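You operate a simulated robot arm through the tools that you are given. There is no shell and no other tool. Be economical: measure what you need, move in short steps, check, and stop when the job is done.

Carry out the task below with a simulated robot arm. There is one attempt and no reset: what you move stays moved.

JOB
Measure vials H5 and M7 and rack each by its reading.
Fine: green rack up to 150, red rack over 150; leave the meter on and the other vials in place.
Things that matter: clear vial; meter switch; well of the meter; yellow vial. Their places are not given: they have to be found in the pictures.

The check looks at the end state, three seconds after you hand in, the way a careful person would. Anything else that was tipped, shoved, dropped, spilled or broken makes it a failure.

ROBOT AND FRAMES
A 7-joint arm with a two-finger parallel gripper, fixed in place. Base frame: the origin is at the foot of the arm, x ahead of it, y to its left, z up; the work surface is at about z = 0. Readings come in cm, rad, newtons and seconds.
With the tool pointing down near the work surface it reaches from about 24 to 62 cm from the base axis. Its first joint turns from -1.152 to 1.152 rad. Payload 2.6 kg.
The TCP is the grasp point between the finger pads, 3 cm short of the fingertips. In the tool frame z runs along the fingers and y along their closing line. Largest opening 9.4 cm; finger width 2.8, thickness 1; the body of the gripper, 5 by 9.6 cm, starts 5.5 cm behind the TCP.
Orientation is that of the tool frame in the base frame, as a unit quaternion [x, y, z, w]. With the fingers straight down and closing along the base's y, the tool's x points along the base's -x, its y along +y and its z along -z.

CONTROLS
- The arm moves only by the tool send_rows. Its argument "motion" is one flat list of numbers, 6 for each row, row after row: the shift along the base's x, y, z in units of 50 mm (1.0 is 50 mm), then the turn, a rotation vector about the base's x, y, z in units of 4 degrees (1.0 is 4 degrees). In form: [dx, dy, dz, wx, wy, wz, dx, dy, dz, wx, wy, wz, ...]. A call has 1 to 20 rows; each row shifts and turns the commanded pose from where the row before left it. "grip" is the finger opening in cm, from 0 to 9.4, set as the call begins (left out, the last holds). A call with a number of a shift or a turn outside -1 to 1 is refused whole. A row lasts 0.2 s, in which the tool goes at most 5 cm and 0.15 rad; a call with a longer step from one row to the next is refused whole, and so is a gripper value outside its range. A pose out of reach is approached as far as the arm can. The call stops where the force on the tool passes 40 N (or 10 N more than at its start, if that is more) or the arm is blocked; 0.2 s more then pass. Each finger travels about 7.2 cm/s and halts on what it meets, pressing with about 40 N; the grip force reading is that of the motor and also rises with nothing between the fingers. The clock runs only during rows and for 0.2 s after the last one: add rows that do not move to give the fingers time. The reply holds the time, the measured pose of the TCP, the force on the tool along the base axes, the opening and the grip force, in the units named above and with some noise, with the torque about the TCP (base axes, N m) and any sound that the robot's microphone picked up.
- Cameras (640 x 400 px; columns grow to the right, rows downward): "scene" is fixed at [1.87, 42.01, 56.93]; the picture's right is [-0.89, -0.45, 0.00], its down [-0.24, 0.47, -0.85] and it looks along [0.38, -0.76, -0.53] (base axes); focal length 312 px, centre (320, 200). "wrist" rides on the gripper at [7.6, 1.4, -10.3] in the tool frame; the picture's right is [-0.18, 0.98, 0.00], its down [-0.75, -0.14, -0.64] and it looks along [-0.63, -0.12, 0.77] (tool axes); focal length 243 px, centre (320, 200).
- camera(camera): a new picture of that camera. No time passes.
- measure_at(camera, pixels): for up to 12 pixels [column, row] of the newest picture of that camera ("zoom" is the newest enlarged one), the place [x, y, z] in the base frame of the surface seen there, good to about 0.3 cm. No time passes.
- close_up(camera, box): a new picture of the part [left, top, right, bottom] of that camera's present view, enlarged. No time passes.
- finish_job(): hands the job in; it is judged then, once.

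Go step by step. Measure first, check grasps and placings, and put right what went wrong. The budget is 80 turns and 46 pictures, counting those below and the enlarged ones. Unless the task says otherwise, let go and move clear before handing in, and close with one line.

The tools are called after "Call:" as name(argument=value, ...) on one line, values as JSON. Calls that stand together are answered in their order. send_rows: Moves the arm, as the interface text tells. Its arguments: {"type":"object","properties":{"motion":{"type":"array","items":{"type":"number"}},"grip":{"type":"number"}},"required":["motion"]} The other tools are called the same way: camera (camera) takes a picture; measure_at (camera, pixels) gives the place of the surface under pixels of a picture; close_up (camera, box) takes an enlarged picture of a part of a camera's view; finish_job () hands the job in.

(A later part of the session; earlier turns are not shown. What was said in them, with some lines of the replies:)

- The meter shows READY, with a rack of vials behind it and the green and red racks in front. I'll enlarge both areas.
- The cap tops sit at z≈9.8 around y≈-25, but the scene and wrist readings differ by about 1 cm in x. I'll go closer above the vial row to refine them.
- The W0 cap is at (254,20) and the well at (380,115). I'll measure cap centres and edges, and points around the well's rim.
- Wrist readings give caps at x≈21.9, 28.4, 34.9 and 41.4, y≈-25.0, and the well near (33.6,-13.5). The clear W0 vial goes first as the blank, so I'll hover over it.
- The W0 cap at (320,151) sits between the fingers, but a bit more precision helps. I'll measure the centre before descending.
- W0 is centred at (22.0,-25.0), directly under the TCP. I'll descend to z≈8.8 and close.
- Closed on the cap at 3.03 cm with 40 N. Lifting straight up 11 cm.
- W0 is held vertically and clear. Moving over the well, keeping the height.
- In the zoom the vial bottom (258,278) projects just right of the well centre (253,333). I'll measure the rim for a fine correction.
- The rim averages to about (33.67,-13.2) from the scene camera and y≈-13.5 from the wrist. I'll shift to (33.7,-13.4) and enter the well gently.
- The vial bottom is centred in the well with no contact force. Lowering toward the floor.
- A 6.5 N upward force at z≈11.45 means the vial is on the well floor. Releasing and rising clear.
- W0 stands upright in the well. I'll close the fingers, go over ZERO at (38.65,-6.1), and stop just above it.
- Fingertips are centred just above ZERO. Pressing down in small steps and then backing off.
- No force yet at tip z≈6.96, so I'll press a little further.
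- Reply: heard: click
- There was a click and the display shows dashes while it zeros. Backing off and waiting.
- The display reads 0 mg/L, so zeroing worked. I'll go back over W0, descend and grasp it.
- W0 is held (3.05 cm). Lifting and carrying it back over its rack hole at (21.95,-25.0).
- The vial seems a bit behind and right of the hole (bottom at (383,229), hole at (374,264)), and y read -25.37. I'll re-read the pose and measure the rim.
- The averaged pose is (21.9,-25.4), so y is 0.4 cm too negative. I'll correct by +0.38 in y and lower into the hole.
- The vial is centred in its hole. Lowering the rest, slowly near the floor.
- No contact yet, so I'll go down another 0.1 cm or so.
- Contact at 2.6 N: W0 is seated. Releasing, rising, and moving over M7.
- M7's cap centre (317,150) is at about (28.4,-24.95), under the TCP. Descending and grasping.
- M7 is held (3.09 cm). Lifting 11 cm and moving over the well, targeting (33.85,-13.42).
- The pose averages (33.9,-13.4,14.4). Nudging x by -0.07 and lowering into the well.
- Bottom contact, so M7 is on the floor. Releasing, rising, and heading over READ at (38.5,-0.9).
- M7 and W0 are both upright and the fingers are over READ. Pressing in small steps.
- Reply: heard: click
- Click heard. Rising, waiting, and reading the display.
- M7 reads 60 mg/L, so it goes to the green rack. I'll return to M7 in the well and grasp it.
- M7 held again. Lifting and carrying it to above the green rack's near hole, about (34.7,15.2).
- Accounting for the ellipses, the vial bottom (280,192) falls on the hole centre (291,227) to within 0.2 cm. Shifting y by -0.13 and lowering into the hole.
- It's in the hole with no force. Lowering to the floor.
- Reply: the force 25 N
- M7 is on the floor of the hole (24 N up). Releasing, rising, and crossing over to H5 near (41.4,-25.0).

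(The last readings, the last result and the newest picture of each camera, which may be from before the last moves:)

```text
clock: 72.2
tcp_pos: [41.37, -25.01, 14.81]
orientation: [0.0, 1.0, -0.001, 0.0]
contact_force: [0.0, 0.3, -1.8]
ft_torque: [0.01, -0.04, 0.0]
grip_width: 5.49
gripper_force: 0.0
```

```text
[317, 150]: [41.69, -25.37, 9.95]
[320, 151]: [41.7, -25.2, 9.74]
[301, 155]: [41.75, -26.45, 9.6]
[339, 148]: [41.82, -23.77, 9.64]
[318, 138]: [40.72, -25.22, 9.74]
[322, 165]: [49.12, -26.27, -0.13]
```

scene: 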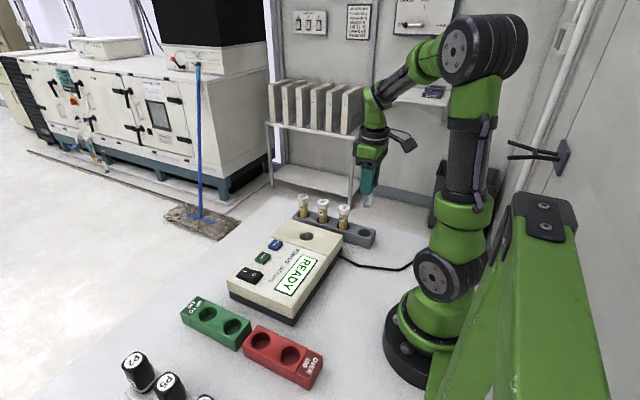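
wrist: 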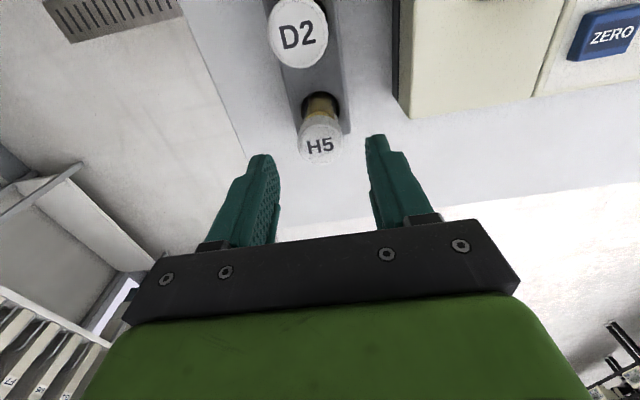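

H5's cap centre (320,144) is at about (41.3,-25.1), under the TCP. Descending and grasping.

Call:
send_rows(motion=[0, 0, -0.3, 0, 0, 0, 0, 0, -0.3, 0, 0, 0, 0, 0, -0.3, 0, 0, 0, 0, 0, -0.29, 0, 0, 0, 0, 0, 0, 0, 0, 0])

Call:
send_rows(motion=[0, 0, 0, 0, 0, 0, 0, 0, 0, 0, 0, 0, 0, 0, 0, 0, 0, 0], grip=2.0)

```text
clock: 73.4
tcp_pos: [41.37, -24.93, 8.86]
orientation: [0.0, 1.0, 0.0, 0.0]
contact_force: [-0.1, 1.1, -0.7]
ft_torque: [-0.01, -0.01, -0.02]
grip_width: 5.49
gripper_force: 0.0
```

```text
clock: 74.2
tcp_pos: [41.43, -24.96, 8.83]
orientation: [0.0, 1.0, 0.0, 0.0]
contact_force: [-0.6, -0.3, -0.2]
ft_torque: [0.02, -0.01, 0.0]
grip_width: 3.03
gripper_force: 40.4
```

H5 held (3.03 cm). Lifting and moving to the well.

Call:
send_rows(motion=[0, 0, 0.2, 0, 0, 0, 0, 0, 0.3, 0, 0, 0, 0, 0, 0.4, 0, 0, 0, 0, 0, 0.4, 0, 0, 0, 0, 0, 0.4, 0, 0, 0, 0, 0, 0.4, 0, 0, 0, -0.189, 0.289, 0, 0, 0, 0, -0.189, 0.289, 0, 0, 0, 0, -0.189, 0.289, 0, 0, 0, 0, -0.189, 0.289, 0, 0, 0, 0, -0.189, 0.289, 0, 0, 0, 0, -0.189, 0.289, 0, 0, 0, 0, -0.189, 0.289, 0, 0, 0, 0, -0.189, 0.289, 0, 0, 0, 0, 0, 0, -0.4, 0, 0, 0, 0, 0, -0.4, 0, 0, 0, 0, 0, -0.2, 0, 0, 0, 0, 0, 0, 0, 0, 0])

Call:
send_rows(motion=[0, 0, 0, 0, 0, 0])

Call:
send_rows(motion=[0, 0, 0, 0, 0, 0])

```text
clock: 78.0
tcp_pos: [33.79, -13.51, 14.44]
orientation: [0.0, 1.0, 0.0, 0.001]
contact_force: [-0.2, 0.6, 0.1]
ft_torque: [0.0, -0.03, -0.01]
grip_width: 3.04
gripper_force: 40.2
```

```text
clock: 78.4
tcp_pos: [33.86, -13.34, 14.57]
orientation: [0.0, 1.0, 0.0, 0.0]
contact_force: [-0.1, -0.1, -0.1]
ft_torque: [0.02, -0.03, 0.0]
grip_width: 3.04
gripper_force: 40.3
```

```text
clock: 78.8
tcp_pos: [33.81, -13.34, 14.47]
orientation: [0.0, 1.0, 0.001, 0.0]
contact_force: [-0.2, -0.5, -0.4]
ft_torque: [0.0, -0.03, -0.03]
grip_width: 3.03
gripper_force: 39.6
```

The pose (33.82,-13.4) matches the earlier good insertions. Lowering.

Call:
send_rows(motion=[0, 0, -0.1, 0, 0, 0, 0, 0, -0.1, 0, 0, 0, 0, 0, -0.1, 0, 0, 0, 0, 0, -0.1, 0, 0, 0, 0, 0, -0.1, 0, 0, 0, 0, 0, -0.08, 0, 0, 0, 0, 0, 0, 0, 0, 0])

Call:
send_rows(motion=[0, 0, -0.02, 0, 0, 0, 0, 0, 0, 0, 0, 0])

```text
clock: 80.4
tcp_pos: [33.82, -13.37, 11.51]
orientation: [0.0, 1.0, 0.0, 0.0]
contact_force: [0.2, -0.5, 0.3]
ft_torque: [0.02, 0.04, 0.03]
grip_width: 3.01
gripper_force: 40.0
```

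```text
clock: 81.0
tcp_pos: [33.84, -13.55, 11.42]
orientation: [0.0, 1.0, 0.0, 0.0]
contact_force: [-1.0, 0.3, 2.2]
ft_torque: [0.01, 0.04, 0.01]
grip_width: 3.03
gripper_force: 40.1
```

H5 is on the floor of the well. Releasing, rising, and moving to READ.

Call:
send_rows(motion=[0, 0, 0, 0, 0, 0, 0, 0, 0, 0, 0, 0, 0, 0, 0, 0, 0, 0, 0, 0, 0.2, 0, 0, 0, 0, 0, 0.3, 0, 0, 0, 0, 0, 0.4, 0, 0, 0, 0, 0, 0.4, 0, 0, 0, 0, 0, 0.2, 0, 0, 0, 0, 0, 0, 0, 0, 0], grip=5.5)

Call:
send_rows(motion=[0.116, 0.314, 0, 0, 0, 0, 0.116, 0.314, 0, 0, 0, 0, 0.116, 0.314, 0, 0, 0, 0, 0.116, 0.314, 0, 0, 0, 0, 0.116, 0.314, 0, 0, 0, 0, 0.116, 0.314, 0, 0, 0, 0, 0.116, 0.314, 0, 0, 0, 0, 0.116, 0.314, 0, 0, 0, 0, 0, 0, -0.4, 0, 0, 0, 0, 0, -0.4, 0, 0, 0, 0, 0, -0.4, 0, 0, 0, 0, 0, -0.3, 0, 0, 0, 0, 0, -0.15, 0, 0, 0, 0, 0, 0, 0, 0, 0], grip=0)

Call:
send_rows(motion=[0, 0, -0.1, 0, 0, 0, 0, 0, -0.04, 0, 0, 0, 0, 0, -0.03, 0, 0, 0, 0, 0, 0, 0, 0, 0])

```text
clock: 83.0
tcp_pos: [33.98, -13.35, 18.87]
orientation: [0.0, 1.0, 0.001, -0.001]
contact_force: [0.0, 0.7, 1.0]
ft_torque: [-0.04, 0.0, 0.0]
grip_width: 5.51
gripper_force: 0.1
```

```text
clock: 86.0
tcp_pos: [38.48, -0.77, 10.47]
orientation: [0.001, 1.0, 0.0, 0.0]
contact_force: [-0.2, -0.1, -0.1]
ft_torque: [0.01, 0.0, -0.02]
grip_width: 0.01
gripper_force: 33.1
```

```text
clock: 87.0
tcp_pos: [38.53, -0.69, 9.73]
orientation: [0.0, 1.0, 0.0, 0.002]
contact_force: [1.8, 0.3, 2.5]
ft_torque: [-0.02, -0.01, 0.02]
grip_width: 0.01
gripper_force: 32.8
heard: click
```

Click heard. Rising and reading the result.

Call:
send_rows(motion=[0, 0, 0.27, 0, 0, 0, 0, 0, 0.4, 0, 0, 0, 0, 0, 0.4, 0, 0, 0, 0, 0, 0.5, 0, 0, 0, 0, 0, 0.2, 0, 0, 0, 0, 0, 0, 0, 0, 0, 0, 0, 0, 0, 0, 0, 0, 0, 0, 0, 0, 0, 0, 0, 0, 0, 0, 0, 0, 0, 0, 0, 0, 0], grip=5.5)

Call:
close_up(camera="scene", box=[220, 190, 380, 290])

```text
clock: 89.2
tcp_pos: [38.49, -0.79, 18.65]
orientation: [0.0, 1.0, 0.0, -0.001]
contact_force: [-0.3, 1.1, 0.2]
ft_torque: [-0.01, 0.01, 0.02]
grip_width: 5.5
gripper_force: 0.1
```

```text
4.00 times, centred on (300, 240) of scene
```

zoom: 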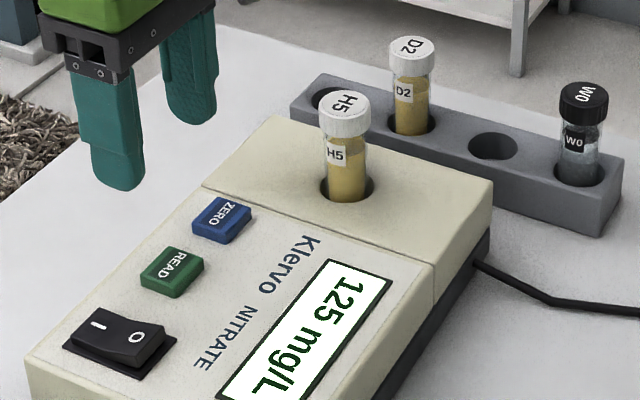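

H5 reads 125 mg/L, which is also green. Picking it up from the well.

Call:
send_rows(motion=[-0.116, -0.314, 0, 0, 0, 0, -0.116, -0.314, 0, 0, 0, 0, -0.116, -0.314, 0, 0, 0, 0, -0.116, -0.314, 0, 0, 0, 0, -0.116, -0.314, 0, 0, 0, 0, -0.116, -0.314, 0, 0, 0, 0, -0.116, -0.314, 0, 0, 0, 0, -0.116, -0.314, 0, 0, 0, 0, 0, 0, -0.3, 0, 0, 0, 0, 0, -0.4, 0, 0, 0, 0, 0, -0.4, 0, 0, 0, 0, 0, -0.32, 0, 0, 0, 0, 0, 0, 0, 0, 0])

Call:
send_rows(motion=[0, 0, 0, 0, 0, 0, 0, 0, 0, 0, 0, 0, 0, 0, 0, 0, 0, 0], grip=2.0)

```text
clock: 92.0
tcp_pos: [33.88, -13.39, 11.45]
orientation: [-0.001, 1.0, 0.0, -0.001]
contact_force: [0.3, -1.2, -0.6]
ft_torque: [-0.05, 0.01, 0.01]
grip_width: 5.52
gripper_force: 0.0
```

```text
clock: 92.8
tcp_pos: [33.99, -13.3, 11.45]
orientation: [0.0, 1.0, 0.0, 0.0]
contact_force: [-0.3, 0.4, -0.4]
ft_torque: [0.01, 0.01, 0.01]
grip_width: 3.05
gripper_force: 39.9
```

H5 held. Lifting and carrying it to the second green hole at about (41.0,15.1).

Call:
send_rows(motion=[0, 0, 0.2, 0, 0, 0, 0, 0, 0.4, 0, 0, 0, 0, 0, 0.4, 0, 0, 0, 0, 0, 0.4, 0, 0, 0, 0, 0, 0.45, 0, 0, 0, 0.11, 0.438, 0, 0, 0, 0, 0.11, 0.438, 0, 0, 0, 0, 0.11, 0.438, 0, 0, 0, 0, 0.11, 0.438, 0, 0, 0, 0, 0.11, 0.438, 0, 0, 0, 0, 0.11, 0.438, 0, 0, 0, 0, 0.11, 0.438, 0, 0, 0, 0, 0.11, 0.438, 0, 0, 0, 0, 0.11, 0.438, 0, 0, 0, 0, 0.11, 0.438, 0, 0, 0, 0, 0.11, 0.438, 0, 0, 0, 0, 0.11, 0.438, 0, 0, 0, 0, 0.11, 0.438, 0, 0, 0, 0])

Call:
send_rows(motion=[0, 0, -0.4, 0, 0, 0, 0, 0, -0.4, 0, 0, 0, 0, 0, -0.4, 0, 0, 0, 0, 0, 0, 0, 0, 0])

Call:
close_up(camera="scene", box=[160, 270, 320, 370])

```text
clock: 96.6
tcp_pos: [41.18, 15.11, 20.82]
orientation: [-0.001, 1.0, 0.0, 0.0]
contact_force: [-1.0, 0.6, -0.2]
ft_torque: [0.0, -0.02, -0.04]
grip_width: 3.06
gripper_force: 40.1
```

```text
clock: 97.6
tcp_pos: [40.94, 15.12, 14.74]
orientation: [0.0, 1.0, 0.0, 0.0]
contact_force: [-1.2, -0.3, -0.7]
ft_torque: [0.0, 0.0, 0.0]
grip_width: 3.04
gripper_force: 39.7
```

```text
4.00 times, centred on (240, 320) of scene
```

zoom: 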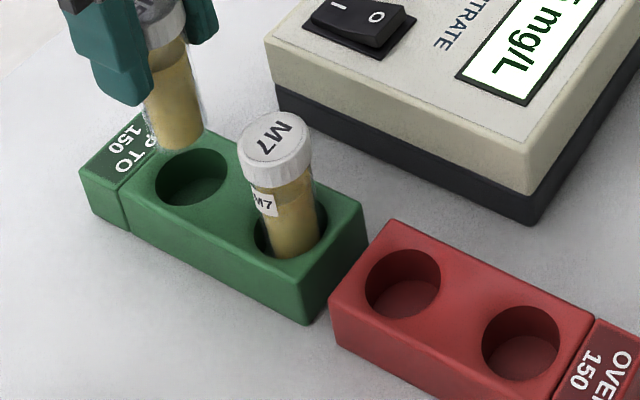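

The vial is roughly over the far hole (centre (191,178)). I'll lower to just above the rim and check again.

Call:
send_rows(motion=[-0.02, 0.01, -0.2, 0, 0, 0, 0, 0, -0.2, 0, 0, 0, 0, 0, -0.1, 0, 0, 0, 0, 0, 0, 0, 0, 0])

Call:
close_up(camera="scene", box=[170, 280, 250, 330])

```text
clock: 98.6
tcp_pos: [40.96, 15.13, 12.34]
orientation: [0.0, 1.0, -0.001, 0.001]
contact_force: [-0.4, 0.0, -0.4]
ft_torque: [0.02, -0.04, 0.01]
grip_width: 3.04
gripper_force: 39.8
```

```text
8.00 times, centred on (210, 305) of scene
```

zoom: 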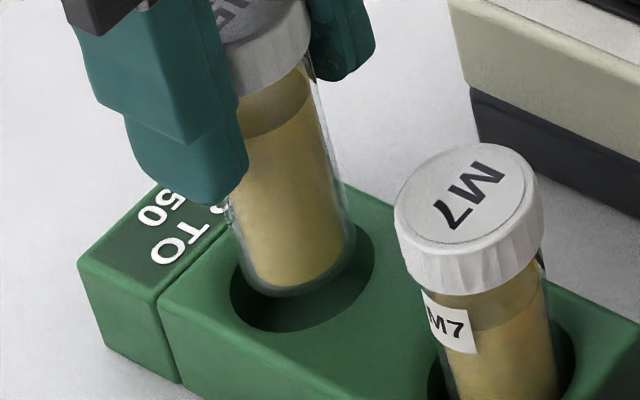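

The bottom projects to within 0.1 cm of the hole centre (303,274). Lowering slowly to the floor.

Call:
send_rows(motion=[0, 0, -0.1, 0, 0, 0, 0, 0, -0.15, 0, 0, 0, 0, 0, -0.15, 0, 0, 0, 0, 0, -0.15, 0, 0, 0, 0, 0, -0.08, 0, 0, 0, 0, 0, -0.04, 0, 0, 0, 0, 0, 0, 0, 0, 0])

Call:
send_rows(motion=[0, 0, -0.025, 0, 0, 0, 0, 0, 0, 0, 0, 0])

```text
clock: 100.2
tcp_pos: [41.0, 15.11, 8.96]
orientation: [0.0, 1.0, -0.001, 0.001]
contact_force: [6.3, -0.2, 0.8]
ft_torque: [-0.02, -0.36, -0.01]
grip_width: 3.05
gripper_force: 39.8
```

```text
clock: 100.8
tcp_pos: [40.98, 15.13, 8.86]
orientation: [0.0, 1.0, 0.0, 0.001]
contact_force: [6.2, -0.4, 1.2]
ft_torque: [0.03, -0.37, -0.01]
grip_width: 3.05
gripper_force: 40.2
```

A +6 N force in x means the vial touches the low-x wall. I'll ease +0.15 cm in x and then lower to the floor.

Call:
send_rows(motion=[0.03, 0, 0, 0, 0, 0, 0, 0, 0, 0, 0, 0])

Call:
send_rows(motion=[0, 0, -0.02, 0, 0, 0, 0, 0, 0, 0, 0, 0])

```text
clock: 101.4
tcp_pos: [41.21, 15.18, 8.8]
orientation: [0.0, 1.0, -0.001, -0.002]
contact_force: [-4.4, -2.6, 13.0]
ft_torque: [-0.16, 0.34, -0.03]
grip_width: 3.05
gripper_force: 40.1
```

```text
clock: 102.0
tcp_pos: [41.09, 15.09, 8.71]
orientation: [0.0, 1.0, 0.0, 0.001]
contact_force: [-6.0, -3.1, 20.1]
ft_torque: [-0.17, 0.49, 0.0]
grip_width: 3.04
gripper_force: 40.5
```

The vial is on the floor (20 N up). Releasing, rising straight up and clear, then checking.

Call:
send_rows(motion=[0, 0, 0.02, 0, 0, 0, 0, 0, 0, 0, 0, 0, 0, 0, 0, 0, 0, 0, 0, 0, 0.2, 0, 0, 0, 0, 0, 0.4, 0, 0, 0, 0, 0, 0.4, 0, 0, 0, 0, 0, 0.5, 0, 0, 0, 0, 0, 0.5, 0, 0, 0, 0, -0.4, 0.3, 0, 0, 0, 0, -0.4, 0.3, 0, 0, 0, 0, -0.4, 0.3, 0, 0, 0, 0, -0.4, 0.3, 0, 0, 0, 0, -0.4, 0.3, 0, 0, 0, 0, 0, 0, 0, 0, 0], grip=5.5)

Call:
camera(camera="scene")

Call:
close_up(camera="scene", box=[160, 190, 400, 390])

Call:
close_up(camera="scene", box=[160, 270, 320, 370])

```text
clock: 105.0
tcp_pos: [41.17, 5.14, 26.37]
orientation: [0.0, 1.0, 0.0, 0.001]
contact_force: [0.2, 0.0, 0.0]
ft_torque: [0.03, 0.0, 0.01]
grip_width: 5.49
gripper_force: 0.0
```

```text
14 pictures are left
```

scene: 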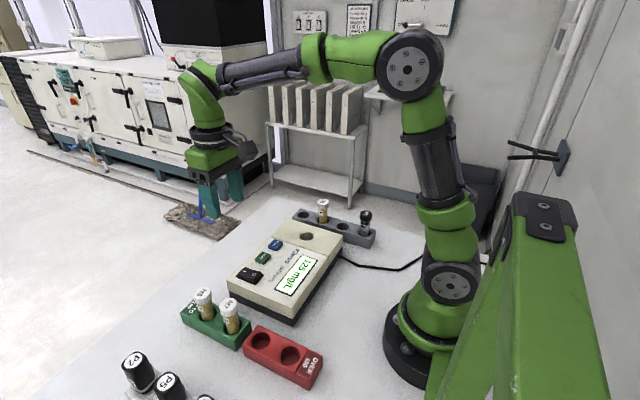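

```text
2.00 times, centred on (280, 290) of scene
```

zoom: 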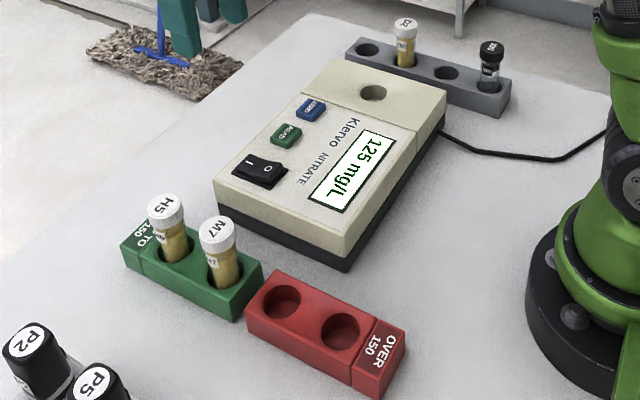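

```text
4.00 times, centred on (240, 320) of scene
```

zoom: 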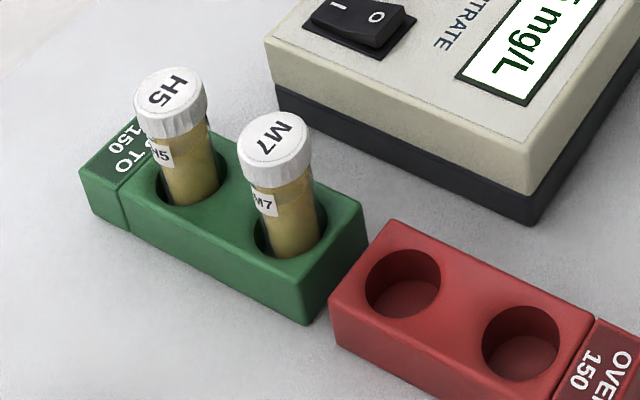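

H5 and M7 both stand in the green rack. W0 and D2 are in their own holes, the meter is on, and the arm is clear. Handing in.

Call:
finish_job()

```text
The job is handed in.
```

The job is handed in: after zeroing the meter with the clear vial W0, M7 read 60 mg/L and H5 read 125 mg/L, so both are in the green rack. W0 is back in its place, D2 was not moved, and the meter is still on.
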